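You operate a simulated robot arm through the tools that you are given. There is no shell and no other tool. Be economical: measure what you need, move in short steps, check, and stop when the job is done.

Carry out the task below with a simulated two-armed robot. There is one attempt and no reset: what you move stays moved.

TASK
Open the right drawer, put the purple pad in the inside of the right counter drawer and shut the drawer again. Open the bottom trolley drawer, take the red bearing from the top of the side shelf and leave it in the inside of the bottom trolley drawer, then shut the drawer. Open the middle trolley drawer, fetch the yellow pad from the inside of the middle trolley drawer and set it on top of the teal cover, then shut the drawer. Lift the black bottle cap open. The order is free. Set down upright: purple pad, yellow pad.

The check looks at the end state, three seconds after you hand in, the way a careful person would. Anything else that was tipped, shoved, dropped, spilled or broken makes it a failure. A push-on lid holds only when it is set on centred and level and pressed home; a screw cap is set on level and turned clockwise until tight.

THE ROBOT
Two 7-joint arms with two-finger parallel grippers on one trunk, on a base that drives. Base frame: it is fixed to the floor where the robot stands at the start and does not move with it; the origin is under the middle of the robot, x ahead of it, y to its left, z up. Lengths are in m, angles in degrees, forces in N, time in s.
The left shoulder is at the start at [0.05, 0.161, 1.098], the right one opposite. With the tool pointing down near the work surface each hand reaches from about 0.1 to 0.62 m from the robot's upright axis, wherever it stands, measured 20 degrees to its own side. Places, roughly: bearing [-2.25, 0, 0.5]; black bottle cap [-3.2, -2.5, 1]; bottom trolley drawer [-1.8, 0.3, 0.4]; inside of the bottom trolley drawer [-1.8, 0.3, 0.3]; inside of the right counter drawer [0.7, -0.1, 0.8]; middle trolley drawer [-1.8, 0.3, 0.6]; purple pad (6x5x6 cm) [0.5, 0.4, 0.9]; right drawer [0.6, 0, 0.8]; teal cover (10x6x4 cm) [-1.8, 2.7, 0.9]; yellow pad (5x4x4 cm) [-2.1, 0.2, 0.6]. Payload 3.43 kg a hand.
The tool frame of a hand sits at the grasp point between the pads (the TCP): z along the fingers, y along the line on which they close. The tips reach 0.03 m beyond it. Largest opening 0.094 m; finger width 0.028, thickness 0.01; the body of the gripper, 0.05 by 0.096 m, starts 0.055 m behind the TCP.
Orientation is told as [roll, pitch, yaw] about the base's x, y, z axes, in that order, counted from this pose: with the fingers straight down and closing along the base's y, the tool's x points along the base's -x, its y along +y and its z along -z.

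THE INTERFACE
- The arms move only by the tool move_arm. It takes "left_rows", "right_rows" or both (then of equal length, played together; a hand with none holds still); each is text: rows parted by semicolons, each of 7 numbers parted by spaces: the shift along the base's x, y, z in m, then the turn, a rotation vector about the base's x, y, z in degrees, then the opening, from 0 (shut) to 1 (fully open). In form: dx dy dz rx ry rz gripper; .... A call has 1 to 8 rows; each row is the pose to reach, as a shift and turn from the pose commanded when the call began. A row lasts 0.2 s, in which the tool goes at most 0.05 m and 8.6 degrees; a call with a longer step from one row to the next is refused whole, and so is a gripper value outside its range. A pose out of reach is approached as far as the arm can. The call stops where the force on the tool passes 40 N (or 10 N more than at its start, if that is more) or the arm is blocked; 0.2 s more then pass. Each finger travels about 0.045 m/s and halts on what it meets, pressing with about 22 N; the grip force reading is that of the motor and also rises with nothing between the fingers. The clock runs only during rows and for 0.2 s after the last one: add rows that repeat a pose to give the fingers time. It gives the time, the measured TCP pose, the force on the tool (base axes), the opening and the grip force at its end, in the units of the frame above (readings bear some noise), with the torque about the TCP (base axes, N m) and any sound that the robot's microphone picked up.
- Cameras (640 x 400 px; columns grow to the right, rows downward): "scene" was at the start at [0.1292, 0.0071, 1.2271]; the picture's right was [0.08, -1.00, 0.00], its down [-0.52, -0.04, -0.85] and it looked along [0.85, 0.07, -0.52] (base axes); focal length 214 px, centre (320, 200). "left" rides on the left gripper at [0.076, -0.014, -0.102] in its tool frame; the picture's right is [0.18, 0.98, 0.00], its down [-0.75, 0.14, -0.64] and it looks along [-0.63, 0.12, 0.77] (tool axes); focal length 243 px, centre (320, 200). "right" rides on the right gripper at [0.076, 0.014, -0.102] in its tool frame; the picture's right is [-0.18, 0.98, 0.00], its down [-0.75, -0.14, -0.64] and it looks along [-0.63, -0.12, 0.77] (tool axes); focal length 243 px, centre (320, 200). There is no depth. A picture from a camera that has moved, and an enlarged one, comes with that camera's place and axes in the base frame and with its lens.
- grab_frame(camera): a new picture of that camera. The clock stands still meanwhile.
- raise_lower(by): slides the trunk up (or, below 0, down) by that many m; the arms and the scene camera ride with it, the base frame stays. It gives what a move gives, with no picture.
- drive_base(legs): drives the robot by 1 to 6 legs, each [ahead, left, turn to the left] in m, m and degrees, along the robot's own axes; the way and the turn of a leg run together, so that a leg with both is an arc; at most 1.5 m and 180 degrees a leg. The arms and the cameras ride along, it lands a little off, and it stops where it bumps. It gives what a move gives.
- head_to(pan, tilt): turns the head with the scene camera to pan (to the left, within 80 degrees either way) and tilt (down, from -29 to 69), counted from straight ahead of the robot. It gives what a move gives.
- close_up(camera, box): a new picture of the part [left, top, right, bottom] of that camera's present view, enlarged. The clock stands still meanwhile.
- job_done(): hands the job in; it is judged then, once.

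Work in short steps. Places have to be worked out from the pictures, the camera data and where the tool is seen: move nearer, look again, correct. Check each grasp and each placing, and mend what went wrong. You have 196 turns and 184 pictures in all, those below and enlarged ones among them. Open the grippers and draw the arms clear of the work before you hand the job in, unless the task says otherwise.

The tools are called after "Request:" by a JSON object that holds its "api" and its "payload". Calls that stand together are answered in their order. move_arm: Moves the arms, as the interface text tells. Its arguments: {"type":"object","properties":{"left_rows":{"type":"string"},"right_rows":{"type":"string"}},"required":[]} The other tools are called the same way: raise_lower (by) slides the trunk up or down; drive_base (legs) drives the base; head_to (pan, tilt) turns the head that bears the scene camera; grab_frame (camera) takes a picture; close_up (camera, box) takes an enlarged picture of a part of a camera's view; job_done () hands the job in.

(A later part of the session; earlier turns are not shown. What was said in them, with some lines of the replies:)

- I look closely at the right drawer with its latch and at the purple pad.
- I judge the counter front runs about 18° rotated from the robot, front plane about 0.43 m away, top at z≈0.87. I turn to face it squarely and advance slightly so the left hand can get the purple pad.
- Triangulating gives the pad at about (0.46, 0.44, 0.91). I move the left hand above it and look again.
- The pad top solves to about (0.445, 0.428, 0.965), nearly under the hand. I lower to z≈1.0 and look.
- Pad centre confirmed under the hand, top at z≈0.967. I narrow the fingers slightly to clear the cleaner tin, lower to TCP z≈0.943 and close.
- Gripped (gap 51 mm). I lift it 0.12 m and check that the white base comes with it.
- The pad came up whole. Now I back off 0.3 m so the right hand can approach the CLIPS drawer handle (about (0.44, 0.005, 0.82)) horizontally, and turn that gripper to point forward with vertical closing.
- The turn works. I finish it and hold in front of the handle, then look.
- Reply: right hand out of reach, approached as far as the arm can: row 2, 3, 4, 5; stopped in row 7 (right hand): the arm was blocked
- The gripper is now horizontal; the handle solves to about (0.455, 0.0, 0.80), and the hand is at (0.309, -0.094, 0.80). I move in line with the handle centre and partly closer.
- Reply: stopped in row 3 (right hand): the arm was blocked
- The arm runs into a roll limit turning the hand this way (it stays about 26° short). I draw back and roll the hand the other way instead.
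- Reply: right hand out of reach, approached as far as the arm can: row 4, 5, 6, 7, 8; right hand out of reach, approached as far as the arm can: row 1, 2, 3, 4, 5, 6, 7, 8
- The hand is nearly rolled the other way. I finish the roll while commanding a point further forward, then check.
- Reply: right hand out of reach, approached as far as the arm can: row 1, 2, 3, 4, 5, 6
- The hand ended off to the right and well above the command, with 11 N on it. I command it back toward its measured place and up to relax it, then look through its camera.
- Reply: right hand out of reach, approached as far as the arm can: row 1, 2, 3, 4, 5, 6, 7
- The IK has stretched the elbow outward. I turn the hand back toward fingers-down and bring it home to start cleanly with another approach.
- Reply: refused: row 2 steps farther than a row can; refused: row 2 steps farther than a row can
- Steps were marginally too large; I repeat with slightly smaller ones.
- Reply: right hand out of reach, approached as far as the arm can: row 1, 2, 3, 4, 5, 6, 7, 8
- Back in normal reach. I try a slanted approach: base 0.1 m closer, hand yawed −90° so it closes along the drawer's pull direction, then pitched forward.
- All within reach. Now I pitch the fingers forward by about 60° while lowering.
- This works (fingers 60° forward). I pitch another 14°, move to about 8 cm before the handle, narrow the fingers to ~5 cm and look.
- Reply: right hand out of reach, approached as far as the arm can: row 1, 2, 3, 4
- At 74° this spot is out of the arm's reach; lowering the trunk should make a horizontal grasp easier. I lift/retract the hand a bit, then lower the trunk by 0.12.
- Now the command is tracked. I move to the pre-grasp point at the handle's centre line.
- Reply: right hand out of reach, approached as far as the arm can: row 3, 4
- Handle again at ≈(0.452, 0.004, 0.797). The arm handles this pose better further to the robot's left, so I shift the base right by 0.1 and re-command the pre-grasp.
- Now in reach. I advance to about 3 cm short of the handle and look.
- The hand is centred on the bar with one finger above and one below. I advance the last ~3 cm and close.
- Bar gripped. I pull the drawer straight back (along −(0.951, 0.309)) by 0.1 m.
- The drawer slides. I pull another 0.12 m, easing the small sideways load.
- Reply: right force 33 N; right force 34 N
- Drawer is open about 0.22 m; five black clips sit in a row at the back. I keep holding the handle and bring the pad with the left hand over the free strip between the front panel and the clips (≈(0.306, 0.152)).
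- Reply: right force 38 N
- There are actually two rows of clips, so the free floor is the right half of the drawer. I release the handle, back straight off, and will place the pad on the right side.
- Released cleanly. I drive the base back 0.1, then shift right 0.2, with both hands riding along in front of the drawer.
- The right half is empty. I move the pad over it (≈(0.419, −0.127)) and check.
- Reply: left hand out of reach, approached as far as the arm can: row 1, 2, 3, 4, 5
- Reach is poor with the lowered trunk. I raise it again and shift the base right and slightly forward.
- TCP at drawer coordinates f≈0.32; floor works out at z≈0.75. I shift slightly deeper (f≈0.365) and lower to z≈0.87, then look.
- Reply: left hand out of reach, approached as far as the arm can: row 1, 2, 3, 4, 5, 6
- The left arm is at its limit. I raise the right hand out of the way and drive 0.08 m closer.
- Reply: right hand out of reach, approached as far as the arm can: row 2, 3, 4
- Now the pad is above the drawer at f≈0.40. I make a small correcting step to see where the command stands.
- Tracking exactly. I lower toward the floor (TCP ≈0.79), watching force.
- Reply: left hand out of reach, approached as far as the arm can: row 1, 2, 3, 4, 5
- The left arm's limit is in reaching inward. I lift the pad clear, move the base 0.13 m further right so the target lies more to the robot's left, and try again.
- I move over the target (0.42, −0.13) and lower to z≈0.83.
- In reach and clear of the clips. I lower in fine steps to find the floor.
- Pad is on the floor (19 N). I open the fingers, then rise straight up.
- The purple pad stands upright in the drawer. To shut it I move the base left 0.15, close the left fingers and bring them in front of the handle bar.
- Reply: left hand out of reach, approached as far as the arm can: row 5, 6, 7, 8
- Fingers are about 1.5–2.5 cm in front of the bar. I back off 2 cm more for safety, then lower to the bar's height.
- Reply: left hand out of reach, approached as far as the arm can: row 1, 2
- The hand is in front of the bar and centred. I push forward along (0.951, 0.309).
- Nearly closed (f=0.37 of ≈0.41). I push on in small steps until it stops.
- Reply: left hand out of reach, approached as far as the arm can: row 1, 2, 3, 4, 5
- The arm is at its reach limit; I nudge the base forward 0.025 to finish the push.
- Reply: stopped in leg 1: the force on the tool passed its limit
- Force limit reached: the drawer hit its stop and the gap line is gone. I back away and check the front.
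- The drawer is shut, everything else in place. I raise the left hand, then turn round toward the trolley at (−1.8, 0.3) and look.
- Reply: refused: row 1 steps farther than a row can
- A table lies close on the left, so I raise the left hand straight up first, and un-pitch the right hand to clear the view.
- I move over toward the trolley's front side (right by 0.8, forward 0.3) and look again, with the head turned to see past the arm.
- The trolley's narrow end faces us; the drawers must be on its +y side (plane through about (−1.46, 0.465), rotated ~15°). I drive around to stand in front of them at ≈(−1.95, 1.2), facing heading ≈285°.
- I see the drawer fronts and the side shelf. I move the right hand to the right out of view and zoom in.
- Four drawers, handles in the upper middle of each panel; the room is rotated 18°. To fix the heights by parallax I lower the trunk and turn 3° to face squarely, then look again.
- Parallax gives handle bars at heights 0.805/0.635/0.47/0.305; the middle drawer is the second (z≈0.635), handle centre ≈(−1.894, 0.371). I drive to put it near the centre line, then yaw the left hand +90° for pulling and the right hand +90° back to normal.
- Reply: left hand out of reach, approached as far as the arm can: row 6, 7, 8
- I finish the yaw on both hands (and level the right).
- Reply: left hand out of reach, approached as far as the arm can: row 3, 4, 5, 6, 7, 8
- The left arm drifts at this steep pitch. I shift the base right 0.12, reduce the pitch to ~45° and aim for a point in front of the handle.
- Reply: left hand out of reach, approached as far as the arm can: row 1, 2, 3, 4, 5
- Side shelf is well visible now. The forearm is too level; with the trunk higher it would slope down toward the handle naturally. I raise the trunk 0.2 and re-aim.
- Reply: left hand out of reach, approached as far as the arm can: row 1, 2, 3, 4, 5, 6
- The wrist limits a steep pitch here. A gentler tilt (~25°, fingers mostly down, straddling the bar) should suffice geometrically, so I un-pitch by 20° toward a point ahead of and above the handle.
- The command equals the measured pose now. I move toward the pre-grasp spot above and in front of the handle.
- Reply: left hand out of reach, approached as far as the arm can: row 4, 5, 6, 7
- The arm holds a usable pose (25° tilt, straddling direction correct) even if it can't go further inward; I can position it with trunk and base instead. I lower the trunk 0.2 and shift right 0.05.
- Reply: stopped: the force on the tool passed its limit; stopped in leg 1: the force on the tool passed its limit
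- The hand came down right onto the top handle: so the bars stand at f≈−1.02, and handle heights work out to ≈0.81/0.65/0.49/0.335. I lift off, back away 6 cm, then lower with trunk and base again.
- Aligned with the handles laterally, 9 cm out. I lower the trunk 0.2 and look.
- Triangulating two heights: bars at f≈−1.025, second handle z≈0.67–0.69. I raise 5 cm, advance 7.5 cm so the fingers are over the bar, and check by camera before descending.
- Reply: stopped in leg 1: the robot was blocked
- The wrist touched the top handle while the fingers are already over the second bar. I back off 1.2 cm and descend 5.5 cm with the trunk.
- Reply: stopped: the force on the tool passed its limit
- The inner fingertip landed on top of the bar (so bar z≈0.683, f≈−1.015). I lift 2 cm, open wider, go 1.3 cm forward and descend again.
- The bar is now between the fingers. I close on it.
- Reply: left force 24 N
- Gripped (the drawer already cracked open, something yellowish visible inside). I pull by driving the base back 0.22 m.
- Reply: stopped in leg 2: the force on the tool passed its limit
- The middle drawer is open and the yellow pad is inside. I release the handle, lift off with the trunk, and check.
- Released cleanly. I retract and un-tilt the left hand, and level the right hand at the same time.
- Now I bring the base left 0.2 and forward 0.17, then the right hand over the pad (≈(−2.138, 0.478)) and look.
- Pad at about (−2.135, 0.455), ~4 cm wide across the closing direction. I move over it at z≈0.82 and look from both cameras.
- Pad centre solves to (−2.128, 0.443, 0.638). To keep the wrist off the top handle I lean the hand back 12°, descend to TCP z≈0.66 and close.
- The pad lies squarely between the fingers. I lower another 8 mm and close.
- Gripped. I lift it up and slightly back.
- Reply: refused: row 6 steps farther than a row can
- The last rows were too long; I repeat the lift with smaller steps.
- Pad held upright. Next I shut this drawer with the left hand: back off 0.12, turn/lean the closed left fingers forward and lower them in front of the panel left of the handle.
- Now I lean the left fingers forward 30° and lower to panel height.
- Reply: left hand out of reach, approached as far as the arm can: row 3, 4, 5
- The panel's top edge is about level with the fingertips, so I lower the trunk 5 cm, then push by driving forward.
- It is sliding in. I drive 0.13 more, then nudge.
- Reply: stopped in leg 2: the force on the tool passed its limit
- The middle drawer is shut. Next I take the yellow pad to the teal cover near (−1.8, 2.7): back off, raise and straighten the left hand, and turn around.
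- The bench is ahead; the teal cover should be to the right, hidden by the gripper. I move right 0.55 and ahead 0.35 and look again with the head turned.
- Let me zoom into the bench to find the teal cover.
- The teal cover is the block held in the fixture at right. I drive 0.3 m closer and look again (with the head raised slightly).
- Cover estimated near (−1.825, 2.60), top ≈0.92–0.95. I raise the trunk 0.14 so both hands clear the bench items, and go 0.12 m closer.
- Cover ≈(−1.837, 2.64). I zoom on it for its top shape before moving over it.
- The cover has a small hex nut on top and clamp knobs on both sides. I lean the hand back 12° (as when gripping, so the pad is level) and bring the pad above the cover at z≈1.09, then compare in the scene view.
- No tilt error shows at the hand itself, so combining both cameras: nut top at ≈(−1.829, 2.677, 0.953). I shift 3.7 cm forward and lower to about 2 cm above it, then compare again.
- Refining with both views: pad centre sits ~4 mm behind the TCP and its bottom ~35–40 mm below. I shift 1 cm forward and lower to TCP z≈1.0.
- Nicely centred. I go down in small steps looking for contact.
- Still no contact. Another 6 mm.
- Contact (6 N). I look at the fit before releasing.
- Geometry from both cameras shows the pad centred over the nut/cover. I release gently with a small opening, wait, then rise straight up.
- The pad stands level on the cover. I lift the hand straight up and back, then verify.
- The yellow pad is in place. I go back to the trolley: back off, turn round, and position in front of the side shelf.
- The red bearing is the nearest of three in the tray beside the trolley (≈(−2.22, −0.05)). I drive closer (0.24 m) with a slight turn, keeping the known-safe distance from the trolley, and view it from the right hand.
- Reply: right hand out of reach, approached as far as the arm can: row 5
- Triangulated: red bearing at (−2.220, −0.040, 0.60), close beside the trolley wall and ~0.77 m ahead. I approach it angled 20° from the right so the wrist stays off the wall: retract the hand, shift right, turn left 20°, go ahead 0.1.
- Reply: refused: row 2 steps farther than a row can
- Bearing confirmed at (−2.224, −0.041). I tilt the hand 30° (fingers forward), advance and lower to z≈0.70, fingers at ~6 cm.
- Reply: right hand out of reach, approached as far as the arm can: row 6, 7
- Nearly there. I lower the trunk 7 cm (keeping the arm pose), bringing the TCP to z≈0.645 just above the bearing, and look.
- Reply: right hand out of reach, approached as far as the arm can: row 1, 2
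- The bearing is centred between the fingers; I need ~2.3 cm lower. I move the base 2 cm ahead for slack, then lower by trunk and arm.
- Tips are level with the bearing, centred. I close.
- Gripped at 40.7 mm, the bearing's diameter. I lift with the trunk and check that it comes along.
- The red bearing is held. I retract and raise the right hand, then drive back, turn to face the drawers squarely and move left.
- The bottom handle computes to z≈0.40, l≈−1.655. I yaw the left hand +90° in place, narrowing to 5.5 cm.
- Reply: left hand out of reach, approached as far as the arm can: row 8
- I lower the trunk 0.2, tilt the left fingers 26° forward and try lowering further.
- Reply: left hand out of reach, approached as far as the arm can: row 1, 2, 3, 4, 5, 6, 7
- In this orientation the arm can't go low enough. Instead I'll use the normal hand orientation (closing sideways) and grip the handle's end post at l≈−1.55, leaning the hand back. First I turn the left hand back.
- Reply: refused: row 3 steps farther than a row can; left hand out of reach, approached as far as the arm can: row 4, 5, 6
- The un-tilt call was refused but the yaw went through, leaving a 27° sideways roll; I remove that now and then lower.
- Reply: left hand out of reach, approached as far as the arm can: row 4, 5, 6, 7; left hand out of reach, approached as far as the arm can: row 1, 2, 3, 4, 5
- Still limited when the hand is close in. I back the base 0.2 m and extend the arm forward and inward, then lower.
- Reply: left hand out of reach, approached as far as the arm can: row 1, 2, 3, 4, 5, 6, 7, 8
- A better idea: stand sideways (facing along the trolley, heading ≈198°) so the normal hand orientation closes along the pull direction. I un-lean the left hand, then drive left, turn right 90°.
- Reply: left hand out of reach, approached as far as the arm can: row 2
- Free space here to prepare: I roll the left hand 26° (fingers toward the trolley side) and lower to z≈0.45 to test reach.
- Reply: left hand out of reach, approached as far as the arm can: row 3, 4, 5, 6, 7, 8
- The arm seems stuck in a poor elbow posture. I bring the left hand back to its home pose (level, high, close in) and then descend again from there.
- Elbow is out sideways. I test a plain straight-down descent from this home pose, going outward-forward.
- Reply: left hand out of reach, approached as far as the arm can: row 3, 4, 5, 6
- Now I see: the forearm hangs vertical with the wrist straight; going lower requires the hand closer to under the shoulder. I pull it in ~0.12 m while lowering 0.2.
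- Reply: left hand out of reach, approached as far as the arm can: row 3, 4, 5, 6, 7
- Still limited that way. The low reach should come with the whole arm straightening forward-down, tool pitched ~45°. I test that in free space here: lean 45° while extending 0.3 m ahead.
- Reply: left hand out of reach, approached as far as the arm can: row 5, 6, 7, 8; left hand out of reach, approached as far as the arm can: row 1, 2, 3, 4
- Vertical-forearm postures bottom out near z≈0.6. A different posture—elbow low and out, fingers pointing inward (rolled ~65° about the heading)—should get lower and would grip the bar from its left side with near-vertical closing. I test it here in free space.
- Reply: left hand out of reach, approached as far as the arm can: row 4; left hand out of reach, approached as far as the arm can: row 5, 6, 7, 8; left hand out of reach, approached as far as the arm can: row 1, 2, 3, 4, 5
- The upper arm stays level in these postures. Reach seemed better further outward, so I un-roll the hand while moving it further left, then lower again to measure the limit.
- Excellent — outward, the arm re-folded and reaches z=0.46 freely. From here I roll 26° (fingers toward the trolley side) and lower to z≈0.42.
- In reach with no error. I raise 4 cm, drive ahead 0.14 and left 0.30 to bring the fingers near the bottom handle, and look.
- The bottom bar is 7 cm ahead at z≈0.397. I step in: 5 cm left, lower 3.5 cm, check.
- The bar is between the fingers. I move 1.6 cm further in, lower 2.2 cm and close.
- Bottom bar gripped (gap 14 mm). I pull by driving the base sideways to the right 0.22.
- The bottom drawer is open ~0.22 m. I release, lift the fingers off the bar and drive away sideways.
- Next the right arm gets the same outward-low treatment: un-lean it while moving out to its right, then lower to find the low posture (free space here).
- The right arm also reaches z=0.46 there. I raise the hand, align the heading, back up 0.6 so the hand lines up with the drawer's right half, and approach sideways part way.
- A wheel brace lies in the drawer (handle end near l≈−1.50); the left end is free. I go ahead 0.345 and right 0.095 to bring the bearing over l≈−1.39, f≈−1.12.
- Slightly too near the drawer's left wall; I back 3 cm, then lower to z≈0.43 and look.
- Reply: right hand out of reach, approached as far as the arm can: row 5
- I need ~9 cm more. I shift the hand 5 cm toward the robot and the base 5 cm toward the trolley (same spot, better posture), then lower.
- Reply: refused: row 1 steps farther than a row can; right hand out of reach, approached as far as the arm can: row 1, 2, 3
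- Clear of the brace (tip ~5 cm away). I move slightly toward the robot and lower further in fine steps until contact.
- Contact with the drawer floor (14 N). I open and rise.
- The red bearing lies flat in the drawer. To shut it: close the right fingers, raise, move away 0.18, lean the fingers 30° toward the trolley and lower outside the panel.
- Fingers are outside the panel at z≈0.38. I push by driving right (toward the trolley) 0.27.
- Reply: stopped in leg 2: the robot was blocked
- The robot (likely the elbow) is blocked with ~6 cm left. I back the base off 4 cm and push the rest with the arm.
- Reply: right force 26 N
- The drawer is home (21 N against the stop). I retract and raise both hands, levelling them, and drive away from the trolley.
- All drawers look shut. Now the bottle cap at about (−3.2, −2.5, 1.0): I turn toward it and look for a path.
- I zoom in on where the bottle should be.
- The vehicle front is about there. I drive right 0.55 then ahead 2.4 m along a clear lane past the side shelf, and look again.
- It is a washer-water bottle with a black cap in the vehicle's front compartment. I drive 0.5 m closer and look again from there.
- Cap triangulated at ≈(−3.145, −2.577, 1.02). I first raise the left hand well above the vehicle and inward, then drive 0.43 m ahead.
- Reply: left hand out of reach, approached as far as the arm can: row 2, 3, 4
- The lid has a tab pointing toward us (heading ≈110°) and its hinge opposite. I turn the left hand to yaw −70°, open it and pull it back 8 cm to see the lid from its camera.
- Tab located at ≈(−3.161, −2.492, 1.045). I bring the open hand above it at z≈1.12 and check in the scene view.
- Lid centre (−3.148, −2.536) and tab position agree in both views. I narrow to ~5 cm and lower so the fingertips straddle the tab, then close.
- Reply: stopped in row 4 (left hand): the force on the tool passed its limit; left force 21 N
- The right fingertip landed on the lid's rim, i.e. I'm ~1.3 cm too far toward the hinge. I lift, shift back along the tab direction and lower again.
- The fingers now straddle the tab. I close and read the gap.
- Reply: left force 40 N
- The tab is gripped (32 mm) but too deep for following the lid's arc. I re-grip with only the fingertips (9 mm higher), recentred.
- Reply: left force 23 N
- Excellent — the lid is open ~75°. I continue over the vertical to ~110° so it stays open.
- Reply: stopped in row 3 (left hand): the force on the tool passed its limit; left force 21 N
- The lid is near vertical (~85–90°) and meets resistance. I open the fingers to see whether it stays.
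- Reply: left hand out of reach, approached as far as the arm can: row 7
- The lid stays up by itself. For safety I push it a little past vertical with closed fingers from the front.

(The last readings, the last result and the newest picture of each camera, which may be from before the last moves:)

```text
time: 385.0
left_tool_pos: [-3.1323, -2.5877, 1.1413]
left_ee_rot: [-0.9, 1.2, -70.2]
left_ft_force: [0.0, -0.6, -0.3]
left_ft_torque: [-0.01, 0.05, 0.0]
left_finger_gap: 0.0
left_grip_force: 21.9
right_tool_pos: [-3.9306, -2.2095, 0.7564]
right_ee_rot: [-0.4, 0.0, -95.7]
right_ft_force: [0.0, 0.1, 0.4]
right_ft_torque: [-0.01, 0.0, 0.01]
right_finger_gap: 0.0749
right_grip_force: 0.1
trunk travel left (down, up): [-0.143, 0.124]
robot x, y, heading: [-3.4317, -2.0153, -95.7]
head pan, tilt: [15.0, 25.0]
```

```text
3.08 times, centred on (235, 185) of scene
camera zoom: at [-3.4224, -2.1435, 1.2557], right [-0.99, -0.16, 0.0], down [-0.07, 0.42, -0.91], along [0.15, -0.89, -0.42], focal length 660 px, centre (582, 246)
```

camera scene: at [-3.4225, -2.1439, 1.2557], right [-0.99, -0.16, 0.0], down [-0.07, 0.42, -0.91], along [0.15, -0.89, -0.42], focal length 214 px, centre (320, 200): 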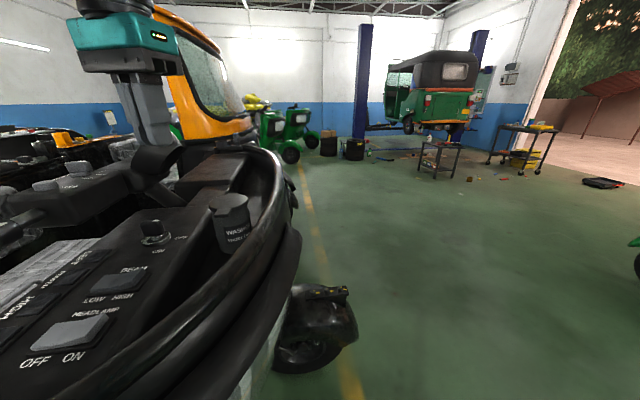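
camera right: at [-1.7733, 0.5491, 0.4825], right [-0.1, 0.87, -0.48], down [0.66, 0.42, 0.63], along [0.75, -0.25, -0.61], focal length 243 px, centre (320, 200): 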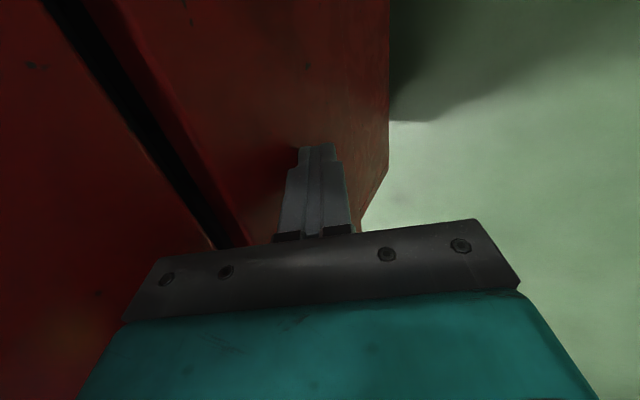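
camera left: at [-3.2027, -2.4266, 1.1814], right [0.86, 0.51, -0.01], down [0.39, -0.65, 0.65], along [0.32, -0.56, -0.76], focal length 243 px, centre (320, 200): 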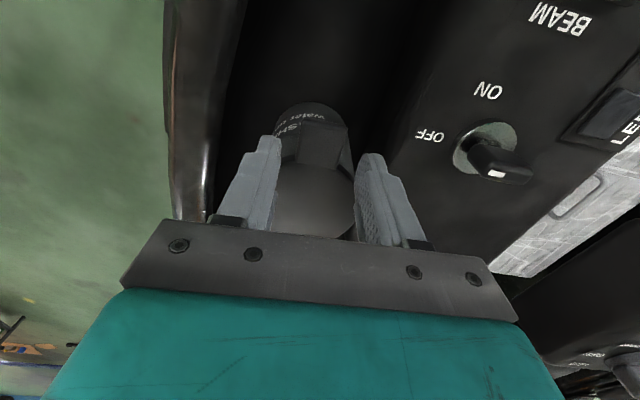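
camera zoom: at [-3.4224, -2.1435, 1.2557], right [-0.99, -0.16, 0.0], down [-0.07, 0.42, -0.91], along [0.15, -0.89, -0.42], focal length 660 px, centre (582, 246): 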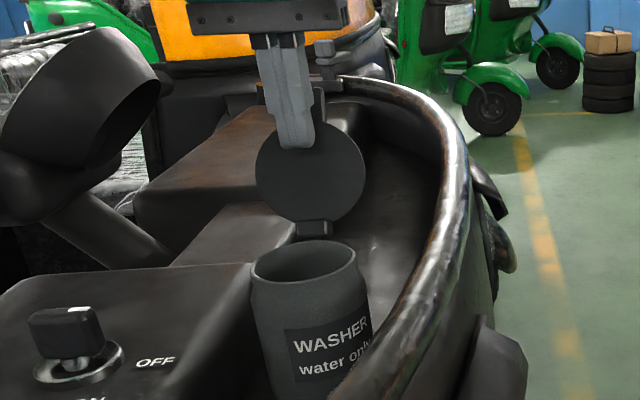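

The lid is pushed past vertical. I draw the hand back and up, open it, and drive the base back clear.

Request:
{"api": "move_arm", "payload": {"left_rows": "-0.008 0.025 0 0 0 0 0; -0.016 0.05 0 0 0 0 0; -0.022 0.07 0.03 0 0 0 0.2; -0.025 0.08 0.07 0 0 0 0.5; -0.028 0.09 0.1 0 0 0 0.8; -0.028 0.09 0.1 0 0 0 0.8"}}

Request:
{"api": "drive_base", "payload": {"legs": [[-0.45, 0, 0]]}}

Request:
{"api": "close_up", "payload": {"camera": "scene", "box": [230, 120, 350, 220]}}

```text
time: 386.4
left_tool_pos: [-3.1596, -2.5005, 1.2428]
left_ee_rot: [-1.0, 1.1, -70.1]
left_ft_force: [-0.5, -0.9, 0.7]
left_ft_torque: [0.01, 0.03, -0.02]
left_finger_gap: 0.0753
left_grip_force: 0.1
right_tool_pos: [-3.9299, -2.2089, 0.7566]
right_ee_rot: [-0.6, 0.0, -95.5]
right_ft_force: [0.6, 0.6, 0.1]
right_ft_torque: [-0.03, 0.02, 0.01]
right_finger_gap: 0.075
right_grip_force: 0.0
trunk travel left (down, up): [-0.143, 0.124]
robot x, y, heading: [-3.433, -2.015, -95.3]
head pan, tilt: [15.0, 25.0]
```

```text
time: 389.1
left_tool_pos: [-3.1179, -2.0592, 1.2414]
left_ee_rot: [-1.0, 1.2, -70.6]
left_ft_force: [0.3, 0.8, -0.2]
left_ft_torque: [-0.04, 0.0, 0.02]
left_finger_gap: 0.0751
left_grip_force: 0.2
right_tool_pos: [-3.8856, -1.7605, 0.758]
right_ee_rot: [-0.4, 0.1, -96.1]
right_ft_force: [-0.1, 0.4, 0.5]
right_ft_torque: [0.0, -0.01, 0.01]
right_finger_gap: 0.0752
right_grip_force: 0.0
trunk travel left (down, up): [-0.143, 0.124]
robot x, y, heading: [-3.3917, -1.5666, -96.3]
head pan, tilt: [15.0, 25.0]
```

```text
4.00 times, centred on (290, 170) of scene
camera zoom: at [-3.3773, -1.6986, 1.2558], right [-0.99, -0.15, 0.0], down [-0.06, 0.42, -0.91], along [0.14, -0.9, -0.42], focal length 858 px, centre (440, 320)
```

zoom: 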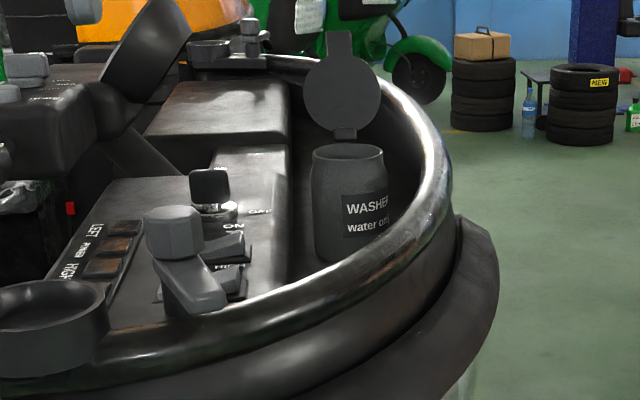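

The lid stands open, both grippers are open and clear of the work, all drawers are shut. I hand in.

Request:
{"api": "job_done", "payload": {}}

```text
The job is handed in.
```

I finished all four parts of the task and handed in the job; I haven't seen the verdict.

- **Purple pad:** it stands upright in the right counter drawer, and the drawer is shut.
- **Red bearing:** it lies flat in the bottom trolley drawer, and the drawer is shut.
- **Yellow pad:** it stands upright on the teal cover, and the middle trolley drawer is shut. The cover has a small hex nut at its centre, so the pad may be resting on the nut rather than flat on the cover.
- **Bottle cap:** the lid is open a little past vertical and stayed up after I let go.

Several times the arm or base touched a handle, a drawer front or the bottle lid and stopped. I saw nothing moved in the pictures afterwards.
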